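You operate a simulated robot arm through the tools that you are given. There is no shell and no other tool.

You run a simulated robot arm. Do the job below in one go: nothing can be reset, and whatever is moved stays where it is left.

Task
Slide both saddles to the yellow marks, lay the red length in and close the catches.
Fine: the length from the blue rail; fold both catches down over it.

The check looks at the end state, three seconds after you hand in, the way a careful person would. Anything else that was tipped, shoved, dropped, spilled or broken makes it a failure. Flat cloth is picked up by pressing the open fingertips on it (5 to 10 N) and closing them slowly along it; thin cloth reads only 2 to 8 mm in the jaws.

Robot
A 6-joint arm with a two-finger parallel gripper, fixed in place. Base frame: the origin is at the foot of the arm, x ahead of it, y to its left, z up; the work surface is at about z = 0. Units: cm, rad, N and s.
With the tool pointing down near the work surface it reaches from about 16 to 42 cm from the base axis. Its first joint turns from -1.152 to 1.152 rad. Payload 1.57 kg.
Tool frame: the origin (TCP) lies between the finger pads and is the grasp point; the fingertips stand 3 cm ahead of it; z points along the fingers, y is the line along which they close. Largest opening 8 cm; finger width 1.7, thickness 1.2; the body of the gripper, 4 by 8.2 cm, starts 8 cm behind the TCP.
Orientation is that of the tool frame in the base frame, as a unit quaternion [x, y, z, w]. With the fingers straight down and closing along the base's y, the tool's x points along the base's -x, its y along +y and its z along -z.

Tools
- The arm moves only by the tool jog_arm. Its argument "series" is text: rows parted by semicolons, each of 6 numbers parted by spaces: the shift along the tool's x, y, z in mm, then the turn, a rotation vector about the tool's x, y, z in rad. In form: tx ty tz wx wy wz; .... A call has 1 to 20 rows; each row is the pose to reach, as a shift and turn from the pose commanded when the call began, along the tool's axes at that moment. "claw" is the gripper command, from -1 (shut) to 1 (fully open), values between in proportion, set as the call begins (left out, the last holds). Rows are played at 5 a second. More than 5 cm and 0.15 rad between two rows, or a gripper value outside its range, and nothing of the call is played. A pose out of reach is approached as far as the arm can. The call stops where the force on the tool passes 40 N (or 10 N more than at its start, if that is more) or the arm is blocked; 0.2 s more then pass. Each finger travels about 15.3 cm/s and halts on what it meets, pressing with about 33 N; the grip force reading is that of the motor and also rises with nothing between the fingers. The clock runs only during rows and for 0.2 s after the last one: add rows that repeat a pose to give the fingers time. It gives the time, the measured TCP pose, the force on the tool (base axes), the opening and the grip force at its end, in the units of the frame above (readings bear some noise), with the torque about the TCP (base axes, N m) and any sound that the robot's microphone picked up.
- Cameras (640 x 400 px; columns grow to the right, rows downward): "scene" is fixed at [4.21, -32.32, 41.89]; the picture's right is [0.88, -0.48, 0.00], its down [-0.30, -0.55, -0.78] and it looks along [0.38, 0.68, -0.63] (base axes); focal length 286 px, centre (320, 200). "wrist" rides on the gripper at [7.2, -0.7, -12.2] in the tool frame; the picture's right is [0.09, 1.00, 0.00], its down [-0.84, 0.08, -0.54] and it looks along [-0.54, 0.05, 0.84] (tool axes); focal length 238 px, centre (320, 200). There is no depth. A picture from a camera that has moved, and an enlarged one, comes with that camera's place and axes in the base frame and with its lens.
- get_image(camera): a new picture of that camera. No time passes.
- enlarge(camera, box): a new picture of the part [left, top, right, bottom] of that camera's present view, enlarged. No time passes.
- finish_job(): hands the job in; it is judged then, once.

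Places have to be worked out from the pictures, the camera data and where the tool is seen. Open the gripper and draw the arm clear of the work before you hand the job in, unless the task says otherwise.

The tools are called after "Request:" by a JSON object that holds its "op" and its "data". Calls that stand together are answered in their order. jog_arm: Moves the arm, as the interface text tells. Its arguments: {"type":"object","properties":{"series":{"type":"string"},"claw":{"type":"number"}},"required":["series"]} The other tools are called the same way: get_image (camera) takes a picture; enlarge (camera, box) takes an enlarged picture of a part of a camera's view; finish_job () hands the job in.

At the start:

```text
time_s: 0.0
position: [27.82, 3.31, 23.13]
ee_rot: [-0.001, 1.0, 0.001, -0.001]
force: [0.3, 0.0, -0.2]
moment: [0.01, -0.02, -0.03]
width: 7.99
grip_force: 0.2
```

scene: 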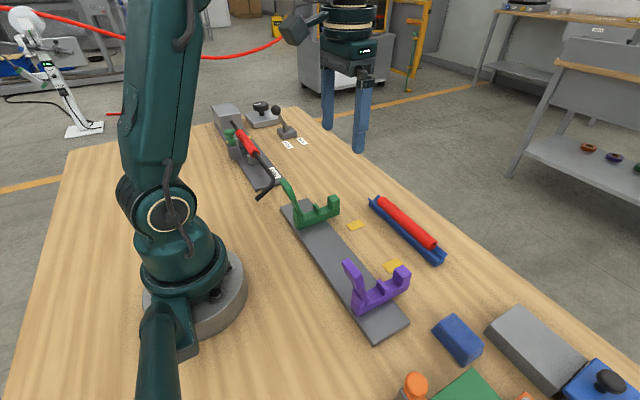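
wrist: 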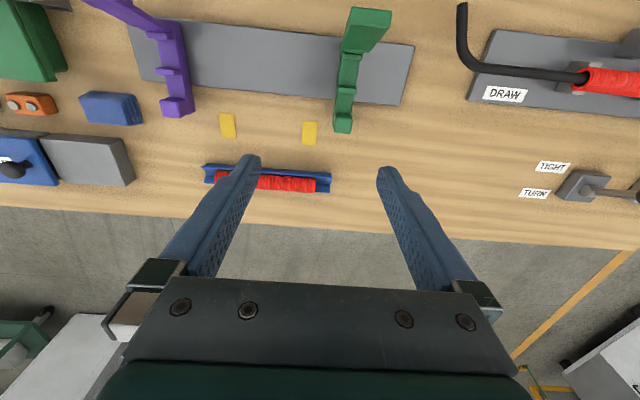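

The scene shows a grey plate with a green and a purple saddle, two yellow marks beside it, and the red length on a blue rail. I'll look closer before moving.

Request:
{"op": "enlarge", "data": {"camera": "scene", "box": [260, 160, 460, 350]}}

Request:
{"op": "enlarge", "data": {"camera": "wrist", "box": [80, 0, 440, 220]}}

Request:
{"op": "enlarge", "data": {"camera": "scene", "box": [200, 90, 320, 200]}}

```text
2.11 times, centred on (360, 255) of scene
camera zoom: at [4.21, -32.32, 41.89], right [0.88, -0.48, 0.0], down [-0.3, -0.55, -0.78], along [0.38, 0.68, -0.63], focal length 602 px, centre (236, 84)
```

zoom: 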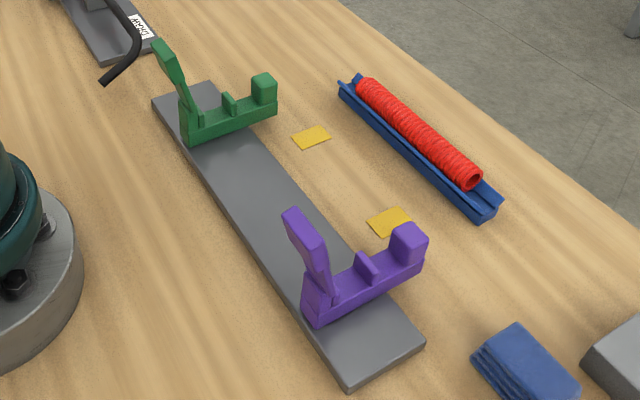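

```text
1.78 times, centred on (260, 110) of wrist
camera zoom: at [20.63, 2.42, 35.17], right [-0.09, 1.0, 0.0], down [0.84, 0.08, 0.54], along [0.54, 0.05, -0.84], focal length 424 px, centre (427, 360)
```

zoom: 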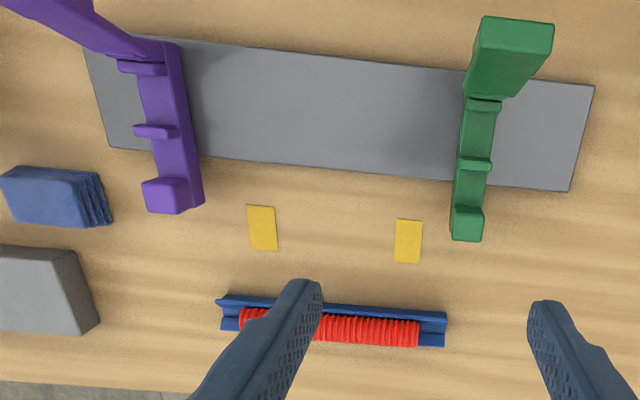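

```text
3.64 times, centred on (260, 145) of scene
camera zoom: at [4.21, -32.32, 41.89], right [0.88, -0.48, 0.0], down [-0.3, -0.55, -0.78], along [0.38, 0.68, -0.63], focal length 1040 px, centre (538, 400)
```

zoom: 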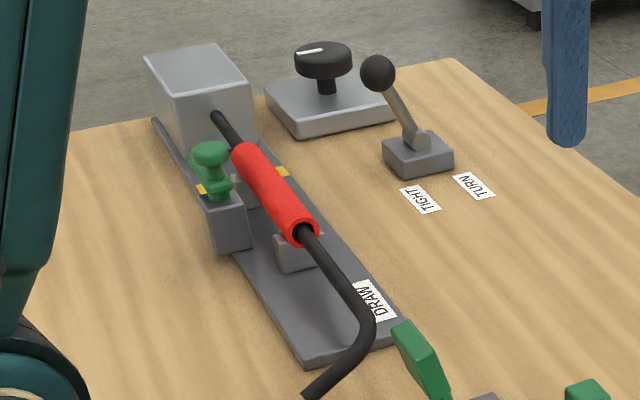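

Estimates: plate spans x 19.6–26.3, y −20…14. The marks are near (31.6, −10.3) and (31.6, 1.8), and the rail is at x≈39.6, y −14…6. I'll pull back to get a better wrist view of the saddles.

Request:
{"op": "jog_arm", "data": {"series": "40 0 10 0 0 0; 80 0 20 0 0 0; 80 0 20 0 0 0", "claw": 1}}

Request:
{"op": "get_image", "data": {"camera": "wrist"}}

```text
time_s: 0.8
position: [19.95, 3.41, 20.84]
ee_rot: [0.0, 1.0, 0.001, 0.0]
force: [0.6, 0.1, -0.2]
moment: [-0.02, -0.03, 0.0]
width: 7.99
grip_force: 0.1
```

```text
taken
camera wrist: at [12.65, 2.54, 32.95], right [-0.09, 1.0, 0.0], down [0.84, 0.08, 0.54], along [0.54, 0.05, -0.84], focal length 238 px, centre (320, 200)
```

wrist: 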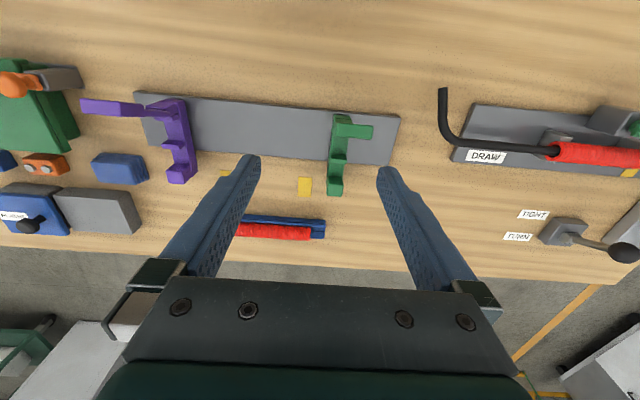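

Now I enlarge the saddles in this view to compute their geometry by comparison with the first view.

Request:
{"op": "enlarge", "data": {"camera": "wrist", "box": [280, 80, 420, 220]}}

Request:
{"op": "enlarge", "data": {"camera": "wrist", "box": [70, 70, 270, 200]}}

Request:
{"op": "enlarge", "data": {"camera": "scene", "box": [270, 170, 370, 240]}}

Request:
{"op": "enlarge", "data": {"camera": "scene", "box": [330, 250, 430, 340]}}

Request:
{"op": "enlarge", "data": {"camera": "scene", "box": [360, 180, 460, 280]}}

```text
2.86 times, centred on (350, 150) of wrist
camera zoom: at [12.65, 2.54, 32.95], right [-0.09, 1.0, 0.0], down [0.84, 0.08, 0.54], along [0.54, 0.05, -0.84], focal length 681 px, centre (234, 343)
```

zoom: 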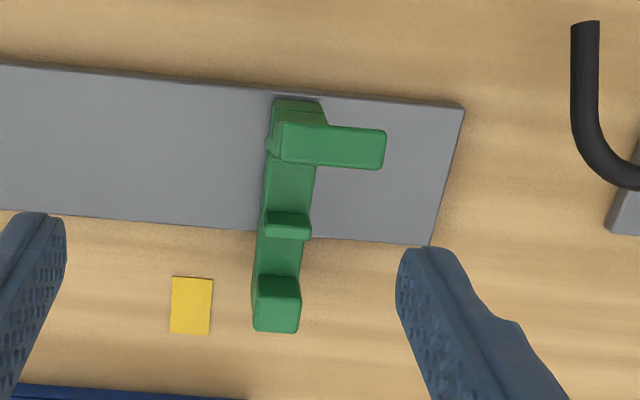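

```text
3.08 times, centred on (170, 135) of wrist
camera zoom: at [12.65, 2.54, 32.95], right [-0.09, 1.0, 0.0], down [0.84, 0.08, 0.54], along [0.54, 0.05, -0.84], focal length 733 px, centre (782, 400)
```

zoom: 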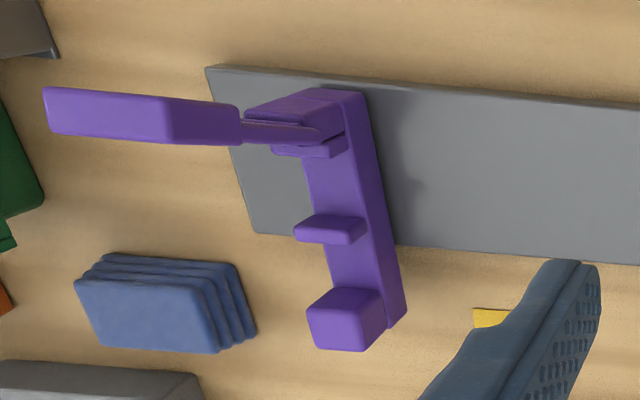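

```text
5.71 times, centred on (320, 205) of scene
camera zoom: at [4.21, -32.32, 41.89], right [0.88, -0.48, 0.0], down [-0.3, -0.55, -0.78], along [0.38, 0.68, -0.63], focal length 1634 px, centre (320, 171)
```

zoom: 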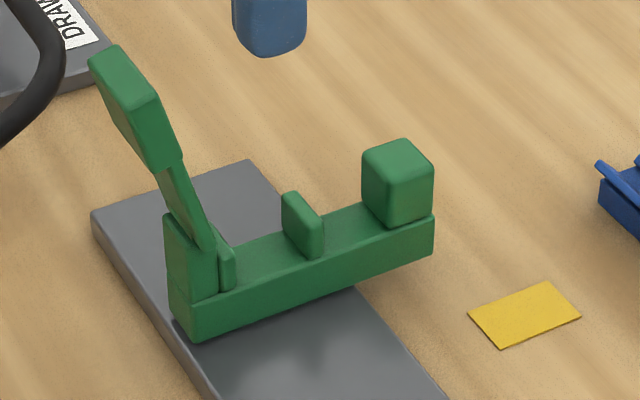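

```text
4.44 times, centred on (380, 295) of scene
camera zoom: at [4.21, -32.32, 41.89], right [0.88, -0.48, 0.0], down [-0.3, -0.55, -0.78], along [0.38, 0.68, -0.63], focal length 1271 px, centre (53, -222)
```

zoom: 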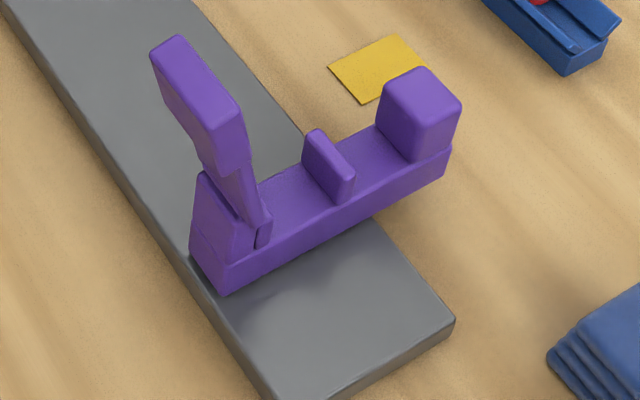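

```text
4.00 times, centred on (410, 230) of scene
camera zoom: at [4.21, -32.32, 41.89], right [0.88, -0.48, 0.0], down [-0.3, -0.55, -0.78], along [0.38, 0.68, -0.63], focal length 1144 px, centre (-40, 80)
```

zoom: 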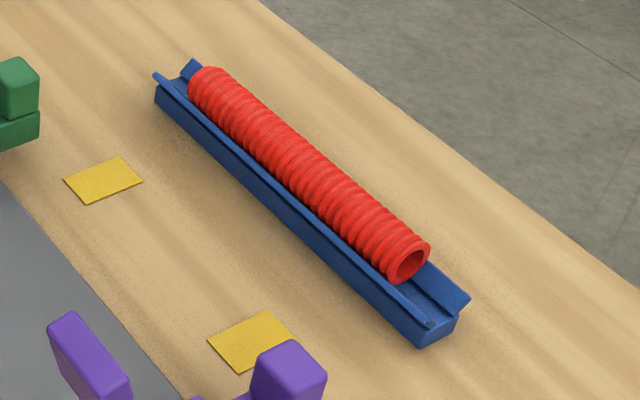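

Triangulating, the green saddle's front post is near (28.4, 6.0) with its top at z≈5.7. Its lever tip is near z≈11.8, and the tube spans y −12.3…3.3 at x≈39.2. I'll yaw the tool so the wrist camera looks along +y, to view the green saddle from the side and get the slot widths.

Request:
{"op": "jog_arm", "data": {"series": "-5 -8 10 0 0 -0.1428; -10 -16 20 0 0 -0.2856; -15 -24 30 0 0 -0.4284; -20 -32 40 0 0 -0.5712; -25 -40 50 0 0 -0.714; -30 -48 60 0 0 -0.8568; -35 -56 70 0 0 -0.9996; -40 -64 80 0 0 -1.1424; -45 -72 90 0 0 -1.2852; -50 -80 100 0 0 -1.428; -50 -84 110 0 0 -1.5708; -50 -84 118 0 0 -1.5708; -50 -84 118 0 0 -1.5708"}}

Request:
{"op": "get_image", "data": {"camera": "wrist"}}

Request:
{"op": "get_image", "data": {"camera": "scene"}}

```text
time_s: 3.6
position: [24.99, -5.31, 9.18]
ee_rot: [0.707, -0.707, 0.0, -0.002]
force: [0.3, -0.6, -0.2]
moment: [-0.03, -0.04, -0.01]
width: 7.99
grip_force: 0.0
```

```text
taken
camera wrist: at [25.54, -12.54, 21.37], right [-1.0, -0.09, 0.0], down [-0.08, 0.84, 0.54], along [-0.05, 0.54, -0.84], focal length 238 px, centre (320, 200)
```

wrist: 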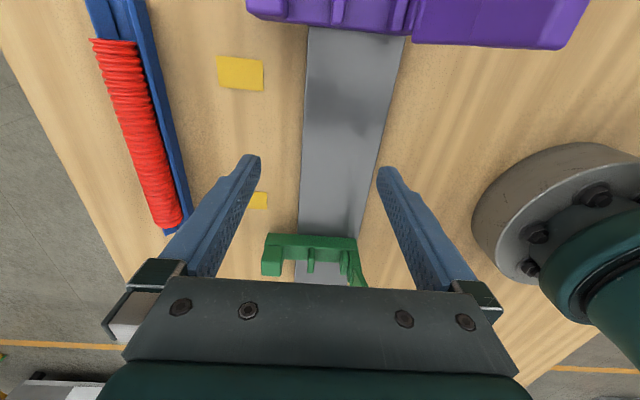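

```text
taken
```

scene: 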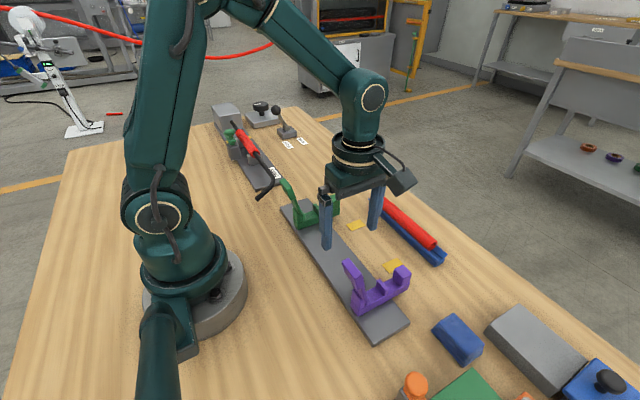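

The image is inverted but gives side views of both saddles. I enlarge them.

Request:
{"op": "enlarge", "data": {"camera": "wrist", "box": [200, 150, 420, 300]}}

Request:
{"op": "enlarge", "data": {"camera": "wrist", "box": [200, 0, 620, 120]}}

Request:
{"op": "enlarge", "data": {"camera": "wrist", "box": [70, 0, 280, 250]}}

```text
2.67 times, centred on (310, 225) of wrist
camera zoom: at [25.54, -12.54, 21.37], right [-1.0, -0.09, 0.0], down [-0.08, 0.84, 0.54], along [-0.05, 0.54, -0.84], focal length 636 px, centre (347, 133)
```

zoom: 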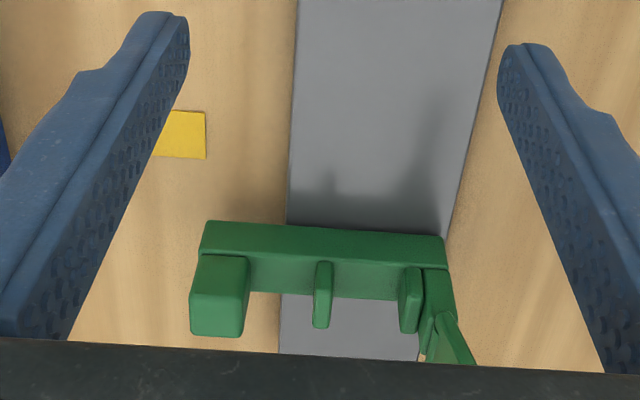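

```text
1.52 times, centred on (410, 60) of wrist
camera zoom: at [25.54, -12.54, 21.37], right [-1.0, -0.09, 0.0], down [-0.08, 0.84, 0.54], along [-0.05, 0.54, -0.84], focal length 363 px, centre (183, 413)
```

zoom: 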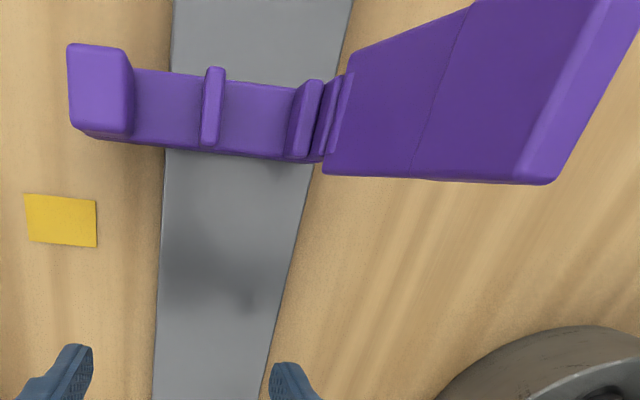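

```text
1.60 times, centred on (175, 125) of wrist
camera zoom: at [25.54, -12.54, 21.37], right [-1.0, -0.09, 0.0], down [-0.08, 0.84, 0.54], along [-0.05, 0.54, -0.84], focal length 381 px, centre (552, 320)
```

zoom: 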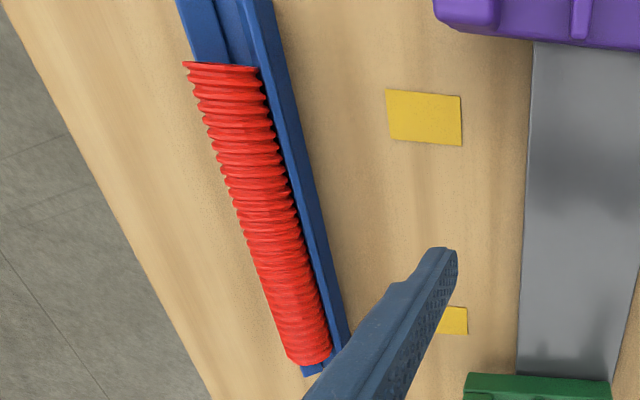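

The side view shows a seat centred over the plate (x≈23.1) between two equal ribs at x≈21.4 and 24.8. The hinge is behind it and the keeper post is at x≈28.6. Next I turn the fingers back to close along y and go above the green keeper post.

Request:
{"op": "jog_arm", "data": {"series": "0 0 -40 0 0 0.14; -10 -5 -78 0 0 0.28; -20 -10 -78 0 0 0.42; -30 -14 -78 0 0 0.56; -40 -18 -78 0 0 0.70; -50 -22 -78 0 0 0.84; -62 -26 -78 0 0 0.98; -74 -30 -78 0 0 1.12; -87 -34 -78 0 0 1.26; -100 -36 -78 0 0 1.40; -113 -36 -78 0 0 1.5708; -113 -36 -78 0 0 1.5708"}}

Request:
{"op": "get_image", "data": {"camera": "wrist"}}

Request:
{"op": "enlarge", "data": {"camera": "scene", "box": [270, 150, 390, 240]}}

```text
refused: row 11 steps farther than a row can; nothing moved
```

```text
taken
camera wrist: at [25.54, -12.54, 21.37], right [-1.0, -0.09, 0.0], down [-0.08, 0.84, 0.54], along [-0.05, 0.54, -0.84], focal length 238 px, centre (320, 200)
```

wrist: 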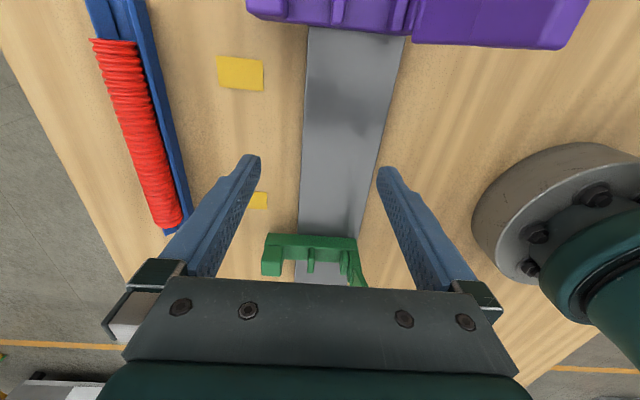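

```text
4.44 times, centred on (330, 195) of scene
camera zoom: at [4.21, -32.32, 41.89], right [0.88, -0.48, 0.0], down [-0.3, -0.55, -0.78], along [0.38, 0.68, -0.63], focal length 1271 px, centre (276, 222)
```

zoom: 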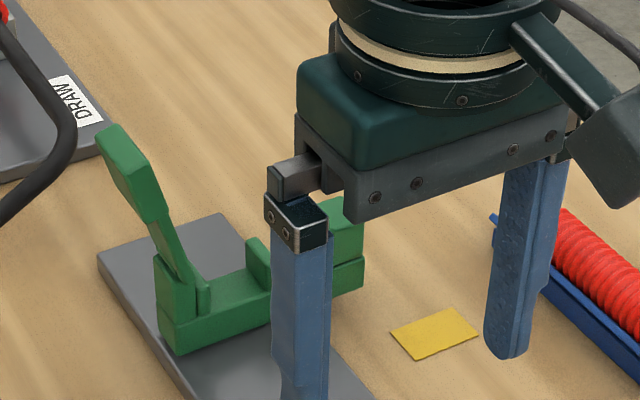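

The last row's turn step was too big, so nothing moved. I resend the same move with even steps.

Request:
{"op": "jog_arm", "data": {"series": "0 0 -40 0 0 0.14; -10 -5 -78 0 0 0.28; -20 -10 -78 0 0 0.42; -30 -14 -78 0 0 0.56; -40 -18 -78 0 0 0.70; -50 -22 -78 0 0 0.84; -62 -26 -78 0 0 0.98; -74 -30 -78 0 0 1.12; -87 -34 -78 0 0 1.26; -100 -36 -78 0 0 1.40; -113 -36 -78 0 0 1.53; -113 -36 -78 0 0 1.5708; -113 -36 -78 0 0 1.5708"}}

Request:
{"op": "get_image", "data": {"camera": "wrist"}}

Request:
{"op": "enlarge", "data": {"camera": "scene", "box": [270, 150, 390, 240]}}

```text
time_s: 6.4
position: [28.43, 5.98, 17.08]
ee_rot: [0.0, 1.0, 0.001, 0.001]
force: [0.9, -0.6, -0.2]
moment: [-0.03, 0.03, -0.01]
width: 8.0
grip_force: 0.0
```

```text
taken
camera wrist: at [21.2, 5.28, 29.19], right [-0.09, 1.0, 0.0], down [0.84, 0.08, 0.54], along [0.54, 0.05, -0.84], focal length 238 px, centre (320, 200)
```

wrist: 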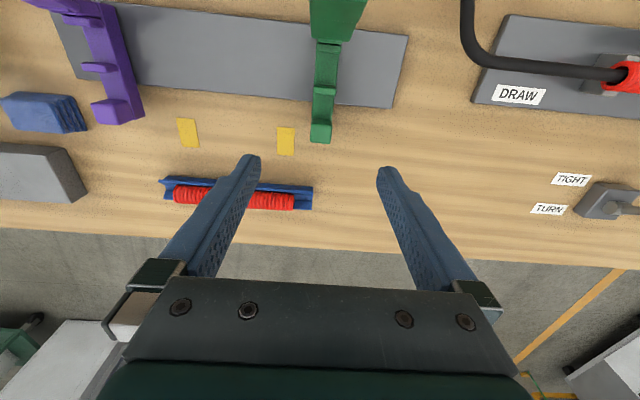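

```text
4.44 times, centred on (330, 195) of scene
camera zoom: at [4.21, -32.32, 41.89], right [0.88, -0.48, 0.0], down [-0.3, -0.55, -0.78], along [0.38, 0.68, -0.63], focal length 1271 px, centre (276, 222)
```

zoom: 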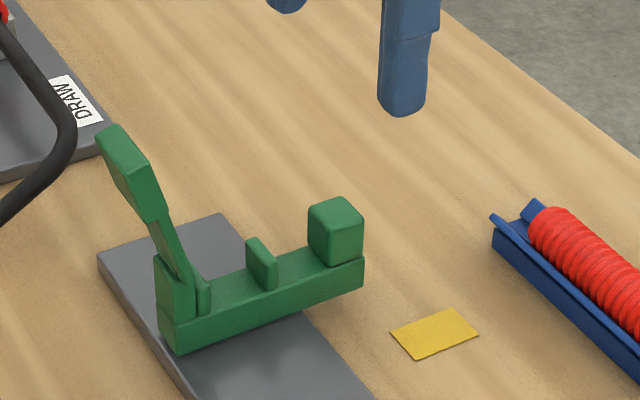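

The post is centred between the open fingers at (28.4, 6.0). I descend to z≈4.7, which puts the fingertips at about 1.7, clear of plate and table, and then close gently.

Request:
{"op": "jog_arm", "data": {"series": "0 0 35 0 0 0; 0 0 70 0 0 0; 0 0 100 0 0 0; 0 0 115 0 0 0; 0 0 124 0 0 0; 0 0 124 0 0 0"}}

Request:
{"op": "get_image", "data": {"camera": "wrist"}}

Request:
{"op": "enlarge", "data": {"camera": "scene", "box": [270, 150, 390, 240]}}

```text
time_s: 7.8
position: [28.47, 6.13, 4.7]
ee_rot: [-0.001, 1.0, 0.001, 0.002]
force: [0.2, -0.4, -0.4]
moment: [-0.02, 0.0, -0.01]
width: 7.99
grip_force: 0.0
```

```text
taken
camera wrist: at [21.2, 5.35, 16.8], right [-0.09, 1.0, 0.0], down [0.84, 0.08, 0.54], along [0.54, 0.05, -0.84], focal length 238 px, centre (320, 200)
```

wrist: 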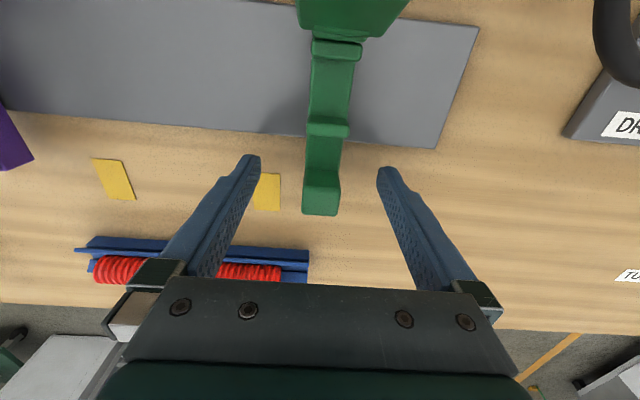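

```text
4.44 times, centred on (330, 195) of scene
camera zoom: at [4.21, -32.32, 41.89], right [0.88, -0.48, 0.0], down [-0.3, -0.55, -0.78], along [0.38, 0.68, -0.63], focal length 1271 px, centre (276, 222)
```

zoom: 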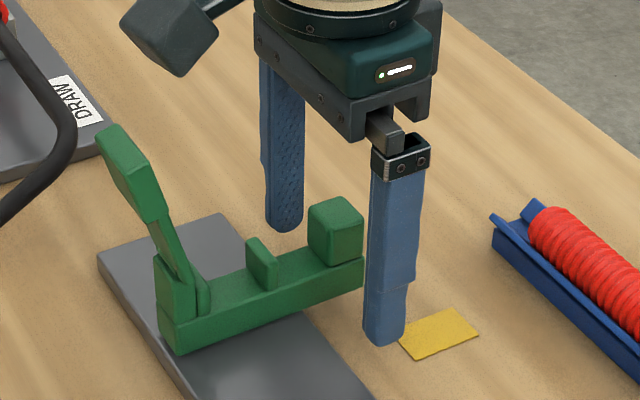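

The fingers straddle the post symmetrically. I close in steps.

Request:
{"op": "jog_arm", "data": {"series": "0 0 0 0 0 0; 0 0 0 0 0 0", "claw": -0.4}}

Request:
{"op": "jog_arm", "data": {"series": "0 0 0 0 0 0; 0 0 0 0 0 0; 0 0 0 0 0 0", "claw": -0.65}}

Request:
{"op": "get_image", "data": {"camera": "wrist"}}

```text
time_s: 8.4
position: [28.41, 6.02, 4.8]
ee_rot: [-0.001, 1.0, 0.001, 0.001]
force: [0.0, 0.0, -0.5]
moment: [0.03, 0.0, -0.02]
width: 2.38
grip_force: 0.0
```

```text
time_s: 9.2
position: [28.39, 6.11, 4.62]
ee_rot: [-0.001, 1.0, 0.001, 0.002]
force: [1.3, 0.0, -0.1]
moment: [-0.27, 0.08, -0.1]
width: 2.16
grip_force: 34.8
```

```text
taken
camera wrist: at [21.2, 5.34, 16.82], right [-0.09, 1.0, 0.0], down [0.84, 0.08, 0.54], along [0.54, 0.05, -0.84], focal length 238 px, centre (320, 200)
```

wrist: 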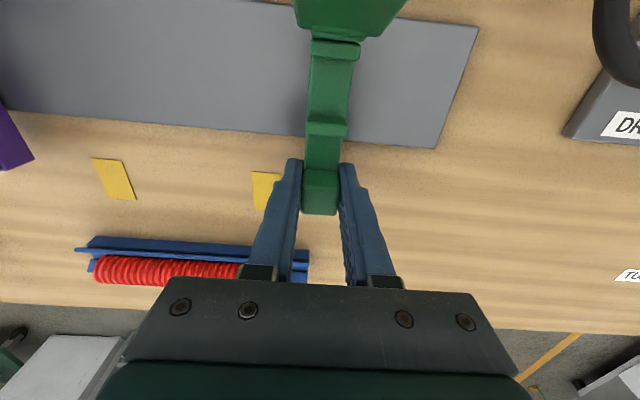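

Gripped, with width 2.16 cm at y≈6.05. I slide 3.8 cm toward −y first, then check it against the mark.

Request:
{"op": "jog_arm", "data": {"series": "0 -3 0 0 0 0; 0 -8 0 0 0 0; 0 -13 0 0 0 0; 0 -18 0 0 0 0; 0 -23 0 0 0 0; 0 -28 0 0 0 0; 0 -33 0 0 0 0; 0 -38 0 0 0 0; 0 -38 0 0 0 0; 0 -38 0 0 0 0"}}

Request:
{"op": "get_image", "data": {"camera": "wrist"}}

Request:
{"op": "enlarge", "data": {"camera": "scene", "box": [290, 160, 410, 250]}}

```text
time_s: 11.4
position: [28.47, 2.28, 4.62]
ee_rot: [-0.001, 1.0, 0.0, 0.0]
force: [-11.9, -0.6, 26.8]
moment: [-0.23, 0.08, -0.07]
width: 2.16
grip_force: 34.7
```

```text
taken
camera wrist: at [21.25, 1.47, 16.73], right [-0.09, 1.0, 0.0], down [0.84, 0.08, 0.54], along [0.54, 0.05, -0.84], focal length 238 px, centre (320, 200)
```

wrist: 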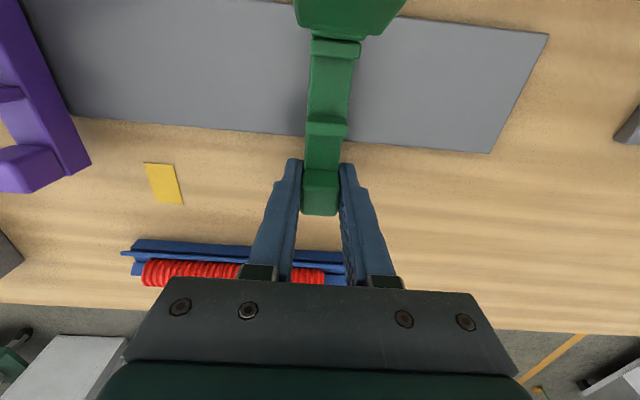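

```text
4.44 times, centred on (350, 205) of scene
camera zoom: at [4.2, -32.32, 41.89], right [0.88, -0.48, 0.0], down [-0.3, -0.55, -0.78], along [0.38, 0.68, -0.63], focal length 1271 px, centre (187, 178)
```

zoom: 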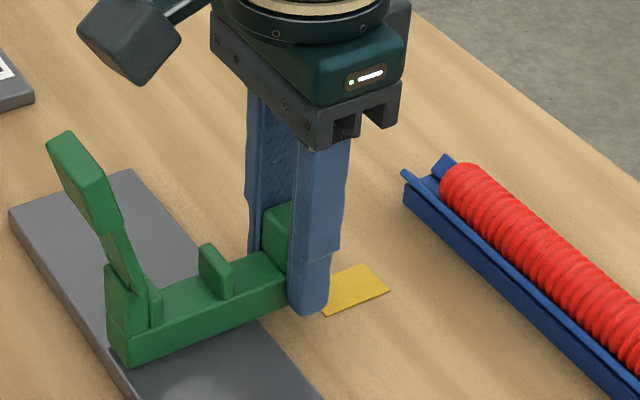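

The saddle slid along at y≈2.25. There is some vertical preload from the guide, so I move the last ~3 mm while easing the load, then open and look.

Request:
{"op": "jog_arm", "data": {"series": "0 -1.5 -0.5 0 0 0; 0.5 -3.1 -0.8 0 0 0; 0.5 -3.1 -0.8 0 0 0; 0.5 -3.1 -0.8 0 0 0"}}

Request:
{"op": "jog_arm", "data": {"series": "0 0 0 0 0 0; 0 0 0 0 0 0", "claw": -0.2}}

Request:
{"op": "jog_arm", "data": {"series": "0 0 0 0 0 0; 0 0 -30 0 0 0; 0 0 -60 0 0 0; 0 0 -100 0 0 0; 20 0 -130 0 0 0; 60 0 -130 0 0 0; 60 0 -130 0 0 0", "claw": 0.2}}

Request:
{"op": "get_image", "data": {"camera": "wrist"}}

Request:
{"op": "enlarge", "data": {"camera": "scene", "box": [290, 160, 410, 250]}}

```text
time_s: 12.4
position: [28.43, 1.92, 4.7]
ee_rot: [-0.001, 1.0, 0.001, 0.001]
force: [10.4, 0.3, -28.0]
moment: [-0.27, -0.09, -0.05]
width: 2.19
grip_force: 35.0
```

```text
time_s: 13.0
position: [28.44, 1.95, 4.74]
ee_rot: [-0.001, 1.0, 0.001, 0.001]
force: [0.0, 0.6, 0.5]
moment: [-0.02, -0.01, 0.03]
width: 3.19
grip_force: 0.0
```

```text
time_s: 14.6
position: [22.47, 1.97, 17.83]
ee_rot: [-0.001, 1.0, 0.001, 0.0]
force: [-0.3, 0.4, 0.4]
moment: [-0.01, -0.01, -0.01]
width: 4.76
grip_force: 0.1
```

```text
taken
camera wrist: at [15.23, 1.27, 29.89], right [-0.09, 1.0, 0.0], down [0.84, 0.08, 0.54], along [0.54, 0.05, -0.84], focal length 238 px, centre (320, 200)
```

wrist: 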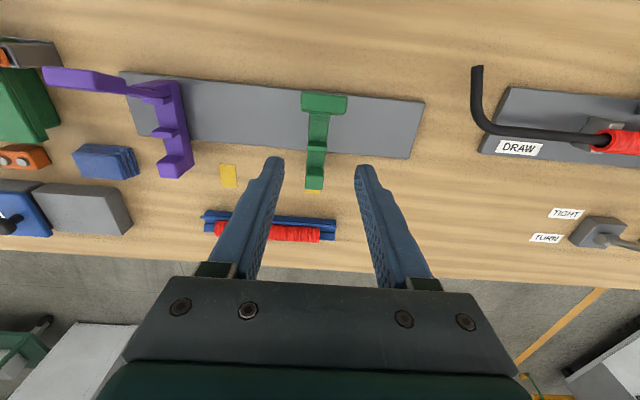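

```text
4.44 times, centred on (350, 205) of scene
camera zoom: at [4.21, -32.32, 41.89], right [0.88, -0.48, 0.0], down [-0.3, -0.55, -0.78], along [0.38, 0.68, -0.63], focal length 1271 px, centre (187, 178)
```

zoom: 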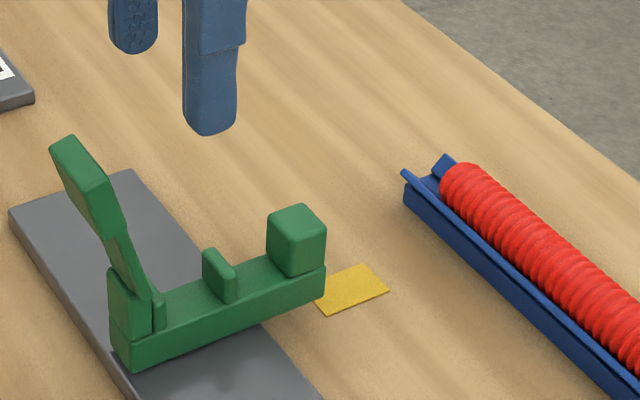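

Released. I zoom on the green saddle against its mark to judge alignment.

Request:
{"op": "enlarge", "data": {"camera": "wrist", "box": [280, 80, 360, 210]}}

Request:
{"op": "enlarge", "data": {"camera": "scene", "box": [335, 200, 375, 225]}}

```text
3.08 times, centred on (320, 145) of wrist
camera zoom: at [15.23, 1.27, 29.89], right [-0.09, 1.0, 0.0], down [0.84, 0.08, 0.54], along [0.54, 0.05, -0.84], focal length 733 px, centre (320, 369)
```

zoom: 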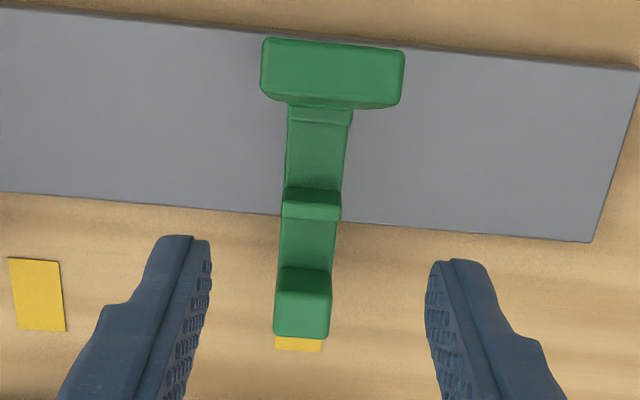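

```text
16.00 times, centred on (355, 212) of scene
camera zoom: at [4.21, -32.32, 41.89], right [0.88, -0.48, 0.0], down [-0.3, -0.55, -0.78], along [0.38, 0.68, -0.63], focal length 4574 px, centre (-240, 0)
```

zoom: 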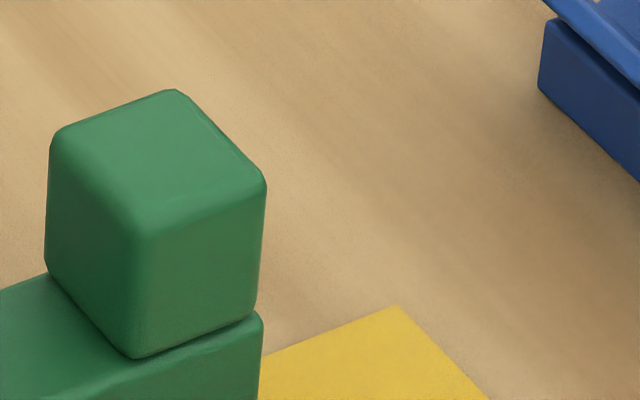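

Green is aligned with its mark to within about 1 mm (y≈1.9). The purple post computes to about (28.4, −14.35), so I move over it and keep the claw partly open to stay clear of the blue stack.

Request:
{"op": "jog_arm", "data": {"series": "-15 -40 0 0 0 0; -30 -80 0 0 0 0; -45 -120 0 0 0 0; -59.5 -163 0 0 0 0; -59.5 -163 0 0 0 0; -59.5 -163 0 0 0 0", "claw": 0.2}}

Request:
{"op": "get_image", "data": {"camera": "wrist"}}

Request:
{"op": "enlarge", "data": {"camera": "wrist", "box": [250, 40, 390, 200]}}

```text
time_s: 16.0
position: [28.46, -14.24, 17.85]
ee_rot: [-0.001, 1.0, 0.001, 0.0]
force: [-0.3, 0.3, 0.1]
moment: [0.01, 0.01, 0.03]
width: 4.82
grip_force: 0.1
```

```text
taken
camera wrist: at [21.21, -15.07, 29.99], right [-0.09, 1.0, 0.0], down [0.84, 0.08, 0.54], along [0.54, 0.05, -0.84], focal length 238 px, centre (320, 200)
```

wrist: 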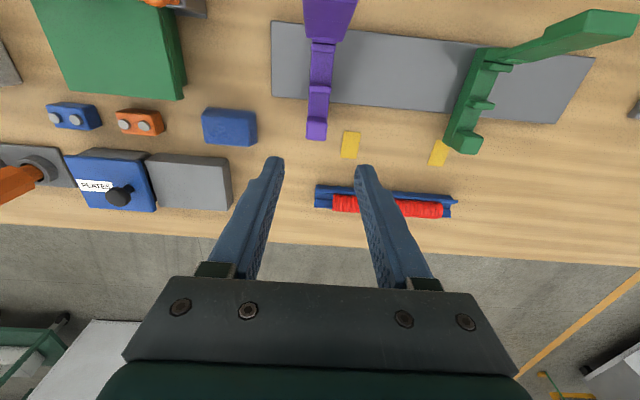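

```text
2.50 times, centred on (320, 120) of wrist
camera zoom: at [21.21, -15.07, 29.99], right [-0.09, 1.0, 0.0], down [0.84, 0.08, 0.54], along [0.54, 0.05, -0.84], focal length 596 px, centre (320, 400)
```

zoom: 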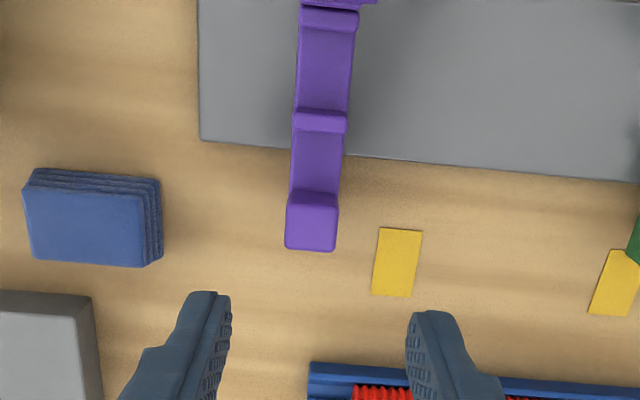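

The purple post is at about (28.5, −14.7), and the mark here is at y≈−10.1. I descend with a −4 mm y correction; the blue stack's edge (y≈−21.8) stays clear.

Request:
{"op": "jog_arm", "data": {"series": "0 -4 35 0 0 0; 0 -4 70 0 0 0; 0 -4 100 0 0 0; 0 -4 120 0 0 0; 0 -4 131 0 0 0; 0 -4 131 0 0 0"}}

Request:
{"op": "jog_arm", "data": {"series": "0 0 0 0 0 0; 0 0 0 0 0 0", "claw": -0.35}}

Request:
{"op": "get_image", "data": {"camera": "wrist"}}

```text
time_s: 17.4
position: [28.42, -14.72, 4.69]
ee_rot: [-0.001, 1.0, 0.0, 0.001]
force: [0.2, 0.9, 0.7]
moment: [0.04, 0.01, -0.01]
width: 4.79
grip_force: 0.1
```

```text
time_s: 18.0
position: [28.53, -14.63, 4.7]
ee_rot: [-0.001, 1.0, 0.001, 0.001]
force: [-0.6, -0.1, 0.2]
moment: [-0.01, 0.0, -0.03]
width: 2.61
grip_force: 0.1
```

```text
taken
camera wrist: at [21.22, -15.46, 16.78], right [-0.09, 1.0, 0.0], down [0.84, 0.08, 0.54], along [0.54, 0.05, -0.84], focal length 238 px, centre (320, 200)
```

wrist: 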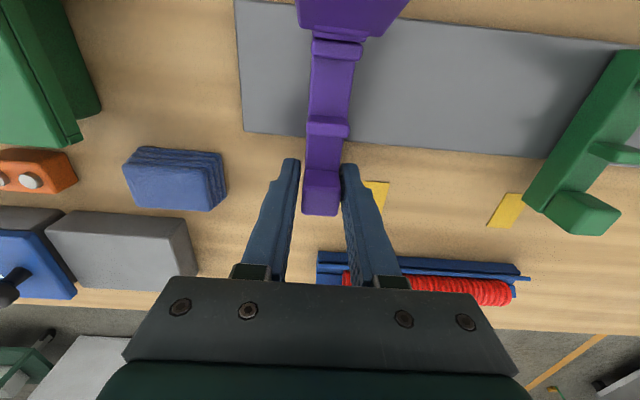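

The post is between the fingers. I close and slide +y toward the mark in small steps.

Request:
{"op": "jog_arm", "data": {"series": "0 0 0 0 0 0; 0 0 0 0 0 0; 0 0 0 0 0 0", "claw": -0.65}}

Request:
{"op": "jog_arm", "data": {"series": "0 3 0 0 0 0; 0 8 0 0 0 0; 0 13 0 0 0 0; 0 18 0 0 0 0; 0 23 0 0 0 0; 0 28 0 0 0 0; 0 33 0 0 0 0; 0 38 0 0 0 0; 0 43 0 0 0 0; 0 43 0 0 0 0; 0 43 0 0 0 0"}}

Request:
{"op": "get_image", "data": {"camera": "wrist"}}

```text
time_s: 18.8
position: [28.48, -14.73, 4.71]
ee_rot: [-0.002, 1.0, 0.0, 0.001]
force: [0.5, -0.3, 0.4]
moment: [-0.28, -0.01, -0.07]
width: 2.16
grip_force: 34.8
```

```text
time_s: 21.2
position: [28.38, -10.42, 4.73]
ee_rot: [-0.001, 1.0, 0.001, 0.001]
force: [11.1, -0.9, 3.9]
moment: [-0.11, -0.59, -0.02]
width: 2.17
grip_force: 34.9
```

```text
taken
camera wrist: at [21.19, -11.18, 16.72], right [-0.09, 1.0, 0.0], down [0.83, 0.08, 0.55], along [0.54, 0.05, -0.84], focal length 238 px, centre (320, 200)
```

wrist: 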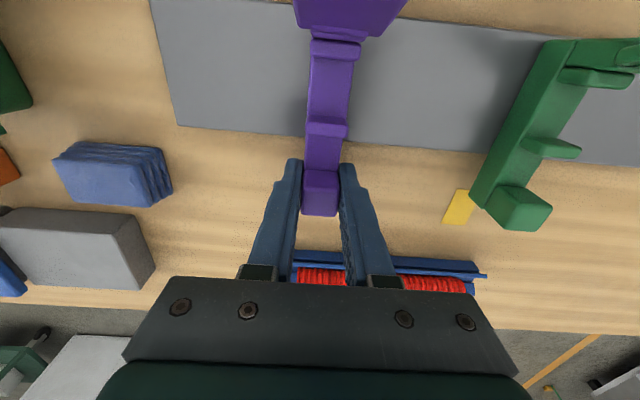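

Now at y≈−10.4. I move the last ~3.5 mm to −10.07, then open, lift clear and check.

Request:
{"op": "jog_arm", "data": {"series": "0 2 0 0 0 0; 0 3.5 0 0 0 0; 0 3.5 0 0 0 0; 0 3.5 0 0 0 0"}}

Request:
{"op": "jog_arm", "data": {"series": "0 0 0 0 0 0; 0 0 0 0 0 0", "claw": -0.2}}

Request:
{"op": "jog_arm", "data": {"series": "0 0 0 0 0 0; 0 0 -30 0 0 0; 0 0 -60 0 0 0; 0 0 -100 0 0 0; 20 0 -130 0 0 0; 60 0 -130 0 0 0; 60 0 -130 0 0 0", "claw": 0.2}}

Request:
{"op": "enlarge", "data": {"camera": "wrist", "box": [280, 80, 360, 210]}}

Request:
{"op": "enlarge", "data": {"camera": "scene", "box": [280, 170, 460, 320]}}

Request:
{"op": "get_image", "data": {"camera": "wrist"}}

```text
time_s: 22.2
position: [28.39, -10.07, 4.69]
ee_rot: [-0.001, 1.0, 0.0, 0.002]
force: [14.4, 0.9, 9.9]
moment: [-0.08, 0.17, -0.1]
width: 2.16
grip_force: 34.3
```

```text
time_s: 22.8
position: [28.3, -10.09, 4.48]
ee_rot: [-0.001, 1.0, 0.001, -0.001]
force: [-0.4, -0.1, 0.6]
moment: [0.0, -0.03, -0.05]
width: 3.2
grip_force: 0.0
```

```text
time_s: 24.4
position: [22.11, -9.91, 17.45]
ee_rot: [0.0, 1.0, 0.001, 0.0]
force: [0.2, 0.0, -0.1]
moment: [0.01, 0.02, -0.01]
width: 4.79
grip_force: 0.0
```

```text
3.08 times, centred on (320, 145) of wrist
camera zoom: at [14.97, -10.71, 29.51], right [-0.09, 1.0, 0.0], down [0.84, 0.08, 0.54], along [0.54, 0.05, -0.84], focal length 733 px, centre (320, 369)
```

zoom: 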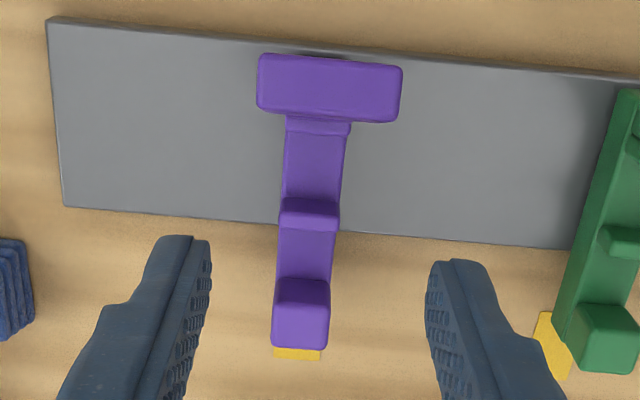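

```text
2.67 times, centred on (370, 245) of scene
camera zoom: at [4.21, -32.32, 41.89], right [0.88, -0.48, 0.0], down [-0.3, -0.55, -0.78], along [0.38, 0.68, -0.63], focal length 762 px, centre (187, 80)
```

zoom: 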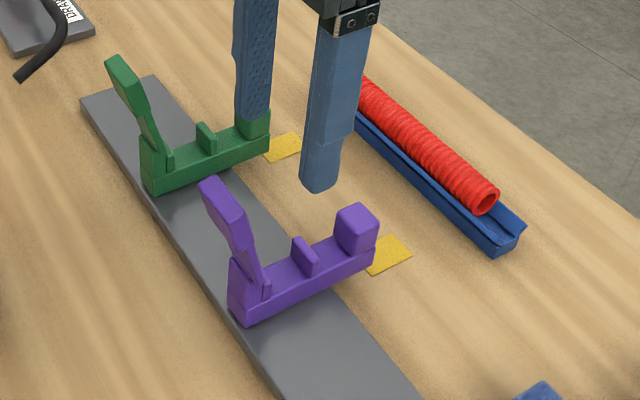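

```text
taken
camera wrist: at [14.97, -10.71, 29.51], right [-0.09, 1.0, 0.0], down [0.84, 0.08, 0.54], along [0.54, 0.05, -0.84], focal length 238 px, centre (320, 200)
```

wrist: 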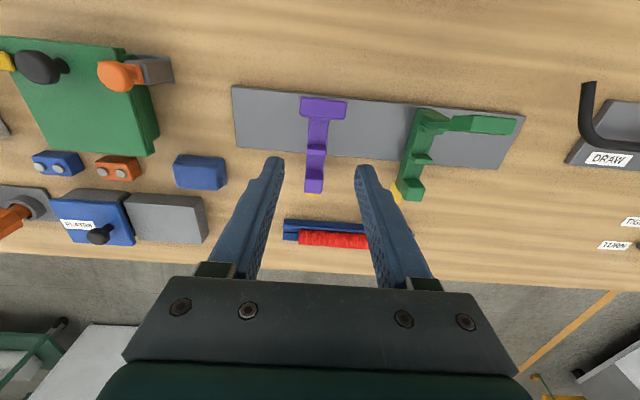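

Both saddles now sit on their marks. Two-view triangulation puts the red tube at x≈38.7, axis z≈3, y from −11.6 to 3.3 (centre −4.15). I yaw the fingers to close along x and hover inboard of it to refine this.

Request:
{"op": "jog_arm", "data": {"series": "-12 5 0 0 0 -0.135; -24 10 0 0 0 -0.27; -36 15 0 0 0 -0.405; -48 20 0 0 0 -0.54; -60 25 0 0 0 -0.675; -72 30 0 0 0 -0.81; -84 35 0 0 0 -0.945; -96 40 0 0 0 -1.08; -108 45 0 0 0 -1.215; -120 50 0 0 0 -1.35; -130 55 0 0 0 -1.485; -140 58 0 0 0 -1.5708; -140 58 0 0 0 -1.5708", "claw": 0.2}}

Request:
{"op": "get_image", "data": {"camera": "wrist"}}

Request:
{"op": "get_image", "data": {"camera": "scene"}}

```text
time_s: 27.2
position: [36.28, -4.31, 17.55]
ee_rot: [0.708, -0.706, 0.0, -0.001]
force: [0.1, 0.8, 0.5]
moment: [0.0, 0.0, 0.02]
width: 4.79
grip_force: 0.1
```

```text
taken
camera wrist: at [36.98, -11.48, 29.8], right [-1.0, -0.1, 0.0], down [-0.08, 0.84, 0.54], along [-0.05, 0.54, -0.84], focal length 238 px, centre (320, 200)
```

wrist: 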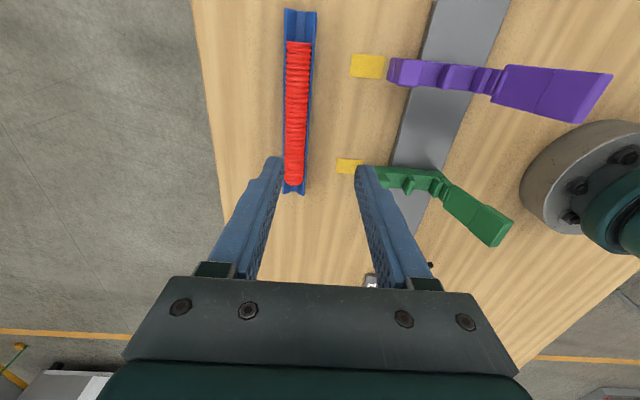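

```text
taken
```

scene: 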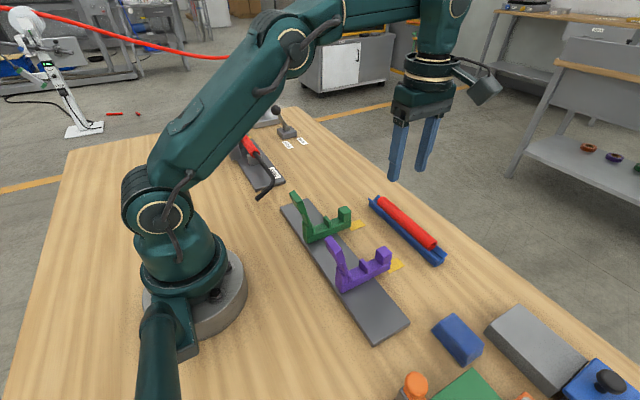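

Request:
{"op": "enlarge", "data": {"camera": "wrist", "box": [240, 0, 360, 200]}}

Request:
{"op": "enlarge", "data": {"camera": "scene", "box": [360, 185, 460, 275]}}

Request:
{"op": "enlarge", "data": {"camera": "scene", "box": [410, 225, 460, 270]}}

```text
2.00 times, centred on (300, 100) of wrist
camera zoom: at [36.98, -11.48, 29.8], right [-1.0, -0.1, 0.0], down [-0.08, 0.84, 0.54], along [-0.05, 0.54, -0.84], focal length 477 px, centre (360, 400)
```

zoom: 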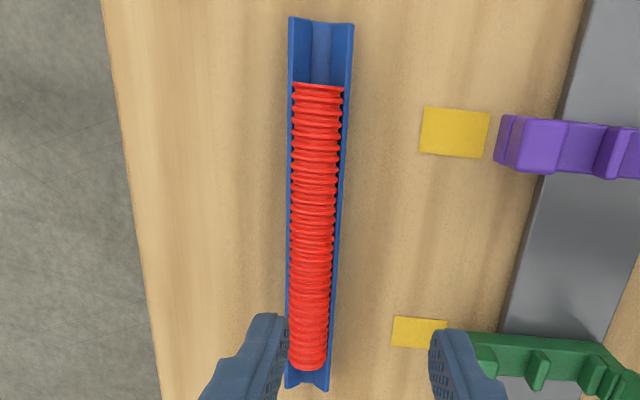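

```text
4.44 times, centred on (410, 230) of scene
camera zoom: at [4.21, -32.32, 41.89], right [0.88, -0.48, 0.0], down [-0.3, -0.55, -0.78], along [0.38, 0.68, -0.63], focal length 1271 px, centre (-80, 67)
```

zoom: 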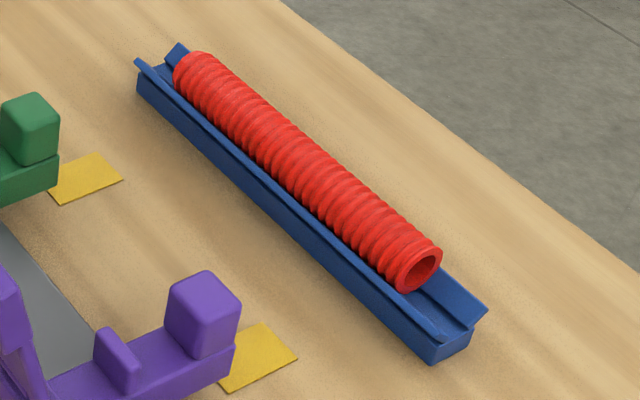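

```text
8.89 times, centred on (435, 248) of scene
camera zoom: at [4.21, -32.32, 41.89], right [0.88, -0.48, 0.0], down [-0.3, -0.55, -0.78], along [0.38, 0.68, -0.63], focal length 2541 px, centre (-702, -222)
```

zoom: 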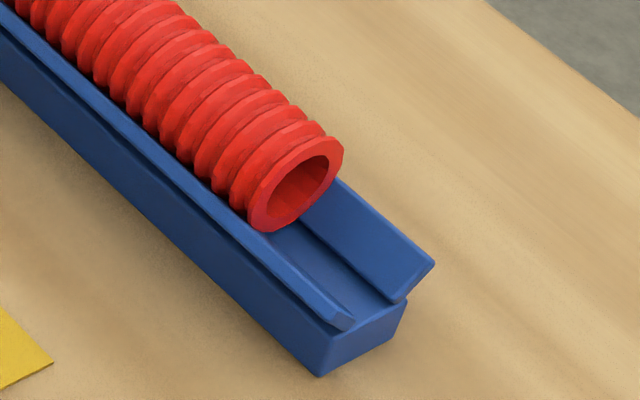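

The tube is at x≈38.9 with y from −11.4 to 3.6, outer diameter about 2.3 and axis z≈2.75. The rail's wing tops are at z≈2.4. I position over its middle and come down to z=8 before the final approach.

Request:
{"op": "jog_arm", "data": {"series": "-2 -10 20 0 0 0; -4 -20 45 0 0 0; -4 -26 70 0 0 0; -4 -26 95 0 0 0; -4 -26 95 0 0 0; -4 -26 95 0 0 0", "claw": 0.2}}

Request:
{"op": "get_image", "data": {"camera": "wrist"}}

Request:
{"op": "enlarge", "data": {"camera": "scene", "box": [350, 160, 470, 270]}}

```text
time_s: 28.6
position: [39.05, -3.76, 8.29]
ee_rot: [0.707, -0.707, 0.0, -0.001]
force: [-0.5, 0.2, 0.7]
moment: [0.03, 0.01, 0.0]
width: 4.8
grip_force: 0.0
```

```text
taken
camera wrist: at [39.63, -11.04, 20.26], right [-1.0, -0.09, 0.0], down [-0.08, 0.84, 0.54], along [-0.05, 0.54, -0.84], focal length 238 px, centre (320, 200)
```

wrist: 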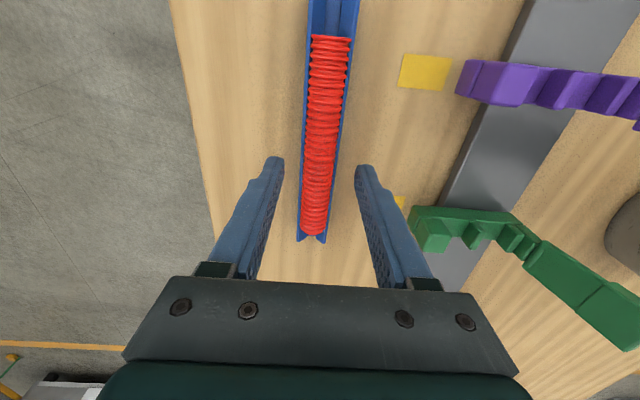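

```text
3.64 times, centred on (410, 215) of scene
camera zoom: at [4.21, -32.32, 41.89], right [0.88, -0.48, 0.0], down [-0.3, -0.55, -0.78], along [0.38, 0.68, -0.63], focal length 1040 px, centre (-7, 146)
```

zoom: 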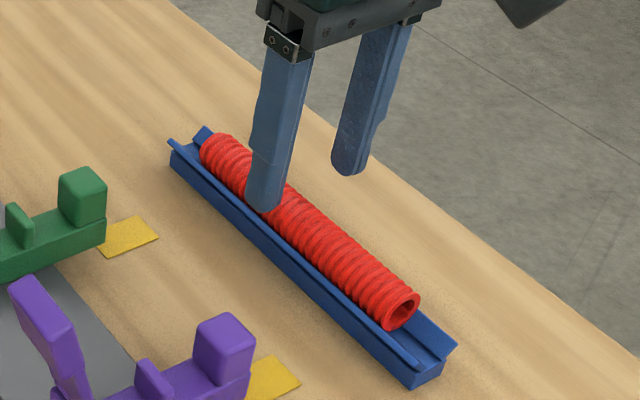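

Aligned over the tube middle. I go down to z≈5.6 (fingertips ≈2.6), just above the wing tops, in small steps while watching the force.

Request:
{"op": "jog_arm", "data": {"series": "2 1 8 0 0 0; 2 1 15 0 0 0; 2 1 20 0 0 0; 2 1 23 0 0 0; 2 1 25 0 0 0; 2 1 27 0 0 0; 2 1 27 0 0 0"}}

Request:
{"op": "enlarge", "data": {"camera": "scene", "box": [360, 180, 450, 260]}}

Request:
{"op": "get_image", "data": {"camera": "wrist"}}

```text
time_s: 30.2
position: [38.92, -4.03, 5.41]
ee_rot: [0.708, -0.706, -0.001, -0.001]
force: [0.0, 0.0, -0.2]
moment: [-0.04, 0.05, -0.01]
width: 4.79
grip_force: 0.0
```

```text
5.00 times, centred on (405, 220) of scene
camera zoom: at [4.21, -32.32, 41.89], right [0.88, -0.48, 0.0], down [-0.3, -0.55, -0.78], along [0.38, 0.68, -0.63], focal length 1430 px, centre (-105, 100)
```

zoom: 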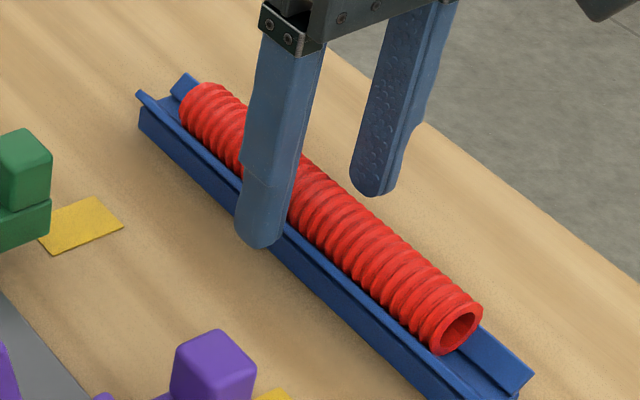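

```text
taken
camera wrist: at [39.57, -11.3, 17.56], right [-1.0, -0.09, 0.0], down [-0.08, 0.84, 0.54], along [-0.05, 0.54, -0.84], focal length 238 px, centre (320, 200)
```

wrist: 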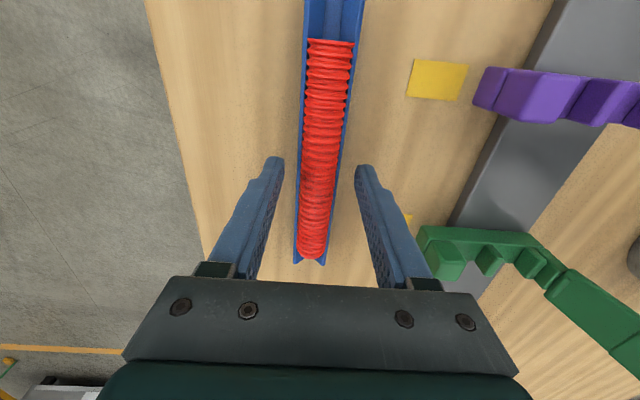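

No contact yet. I raise 1.5 mm for wing clearance and start closing in stages.

Request:
{"op": "jog_arm", "data": {"series": "0 0 -1.5 0 0 0; 0 0 -1.5 0 0 0; 0 0 -1.5 0 0 0", "claw": -0.25}}

Request:
{"op": "enlarge", "data": {"camera": "scene", "box": [370, 190, 430, 250]}}

Request:
{"op": "enlarge", "data": {"camera": "wrist", "box": [260, 120, 380, 280]}}

```text
time_s: 31.0
position: [38.89, -3.94, 5.49]
ee_rot: [0.707, -0.707, 0.0, -0.001]
force: [-0.5, 0.4, -0.7]
moment: [-0.07, 0.0, -0.03]
width: 3.01
grip_force: 0.0
```

```text
6.67 times, centred on (400, 220) of scene
camera zoom: at [4.21, -32.32, 41.89], right [0.88, -0.48, 0.0], down [-0.3, -0.55, -0.78], along [0.38, 0.68, -0.63], focal length 1906 px, centre (-213, 67)
```

zoom: 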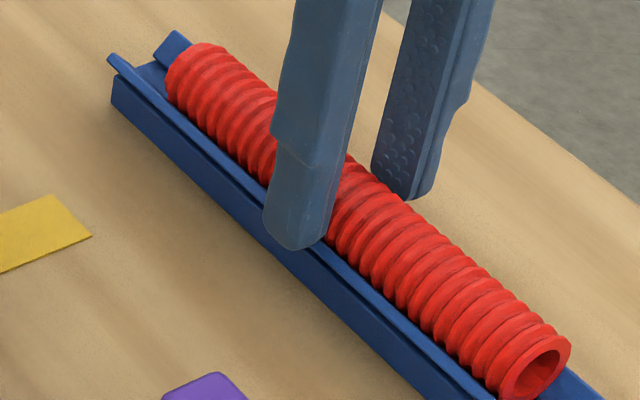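

```text
2.50 times, centred on (320, 200) of wrist
camera zoom: at [39.57, -11.28, 17.71], right [-1.0, -0.09, 0.0], down [-0.08, 0.84, 0.54], along [-0.05, 0.54, -0.84], focal length 596 px, centre (320, 200)
```

zoom: 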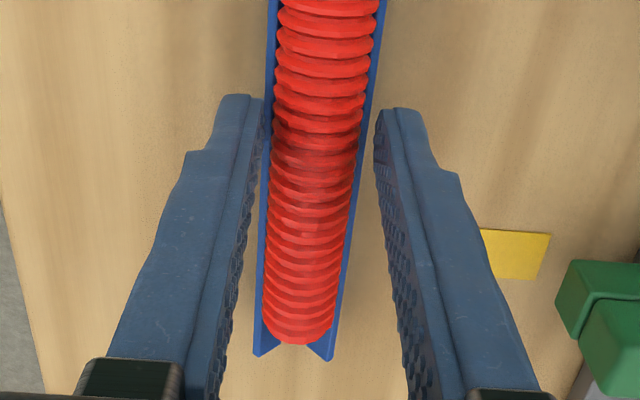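

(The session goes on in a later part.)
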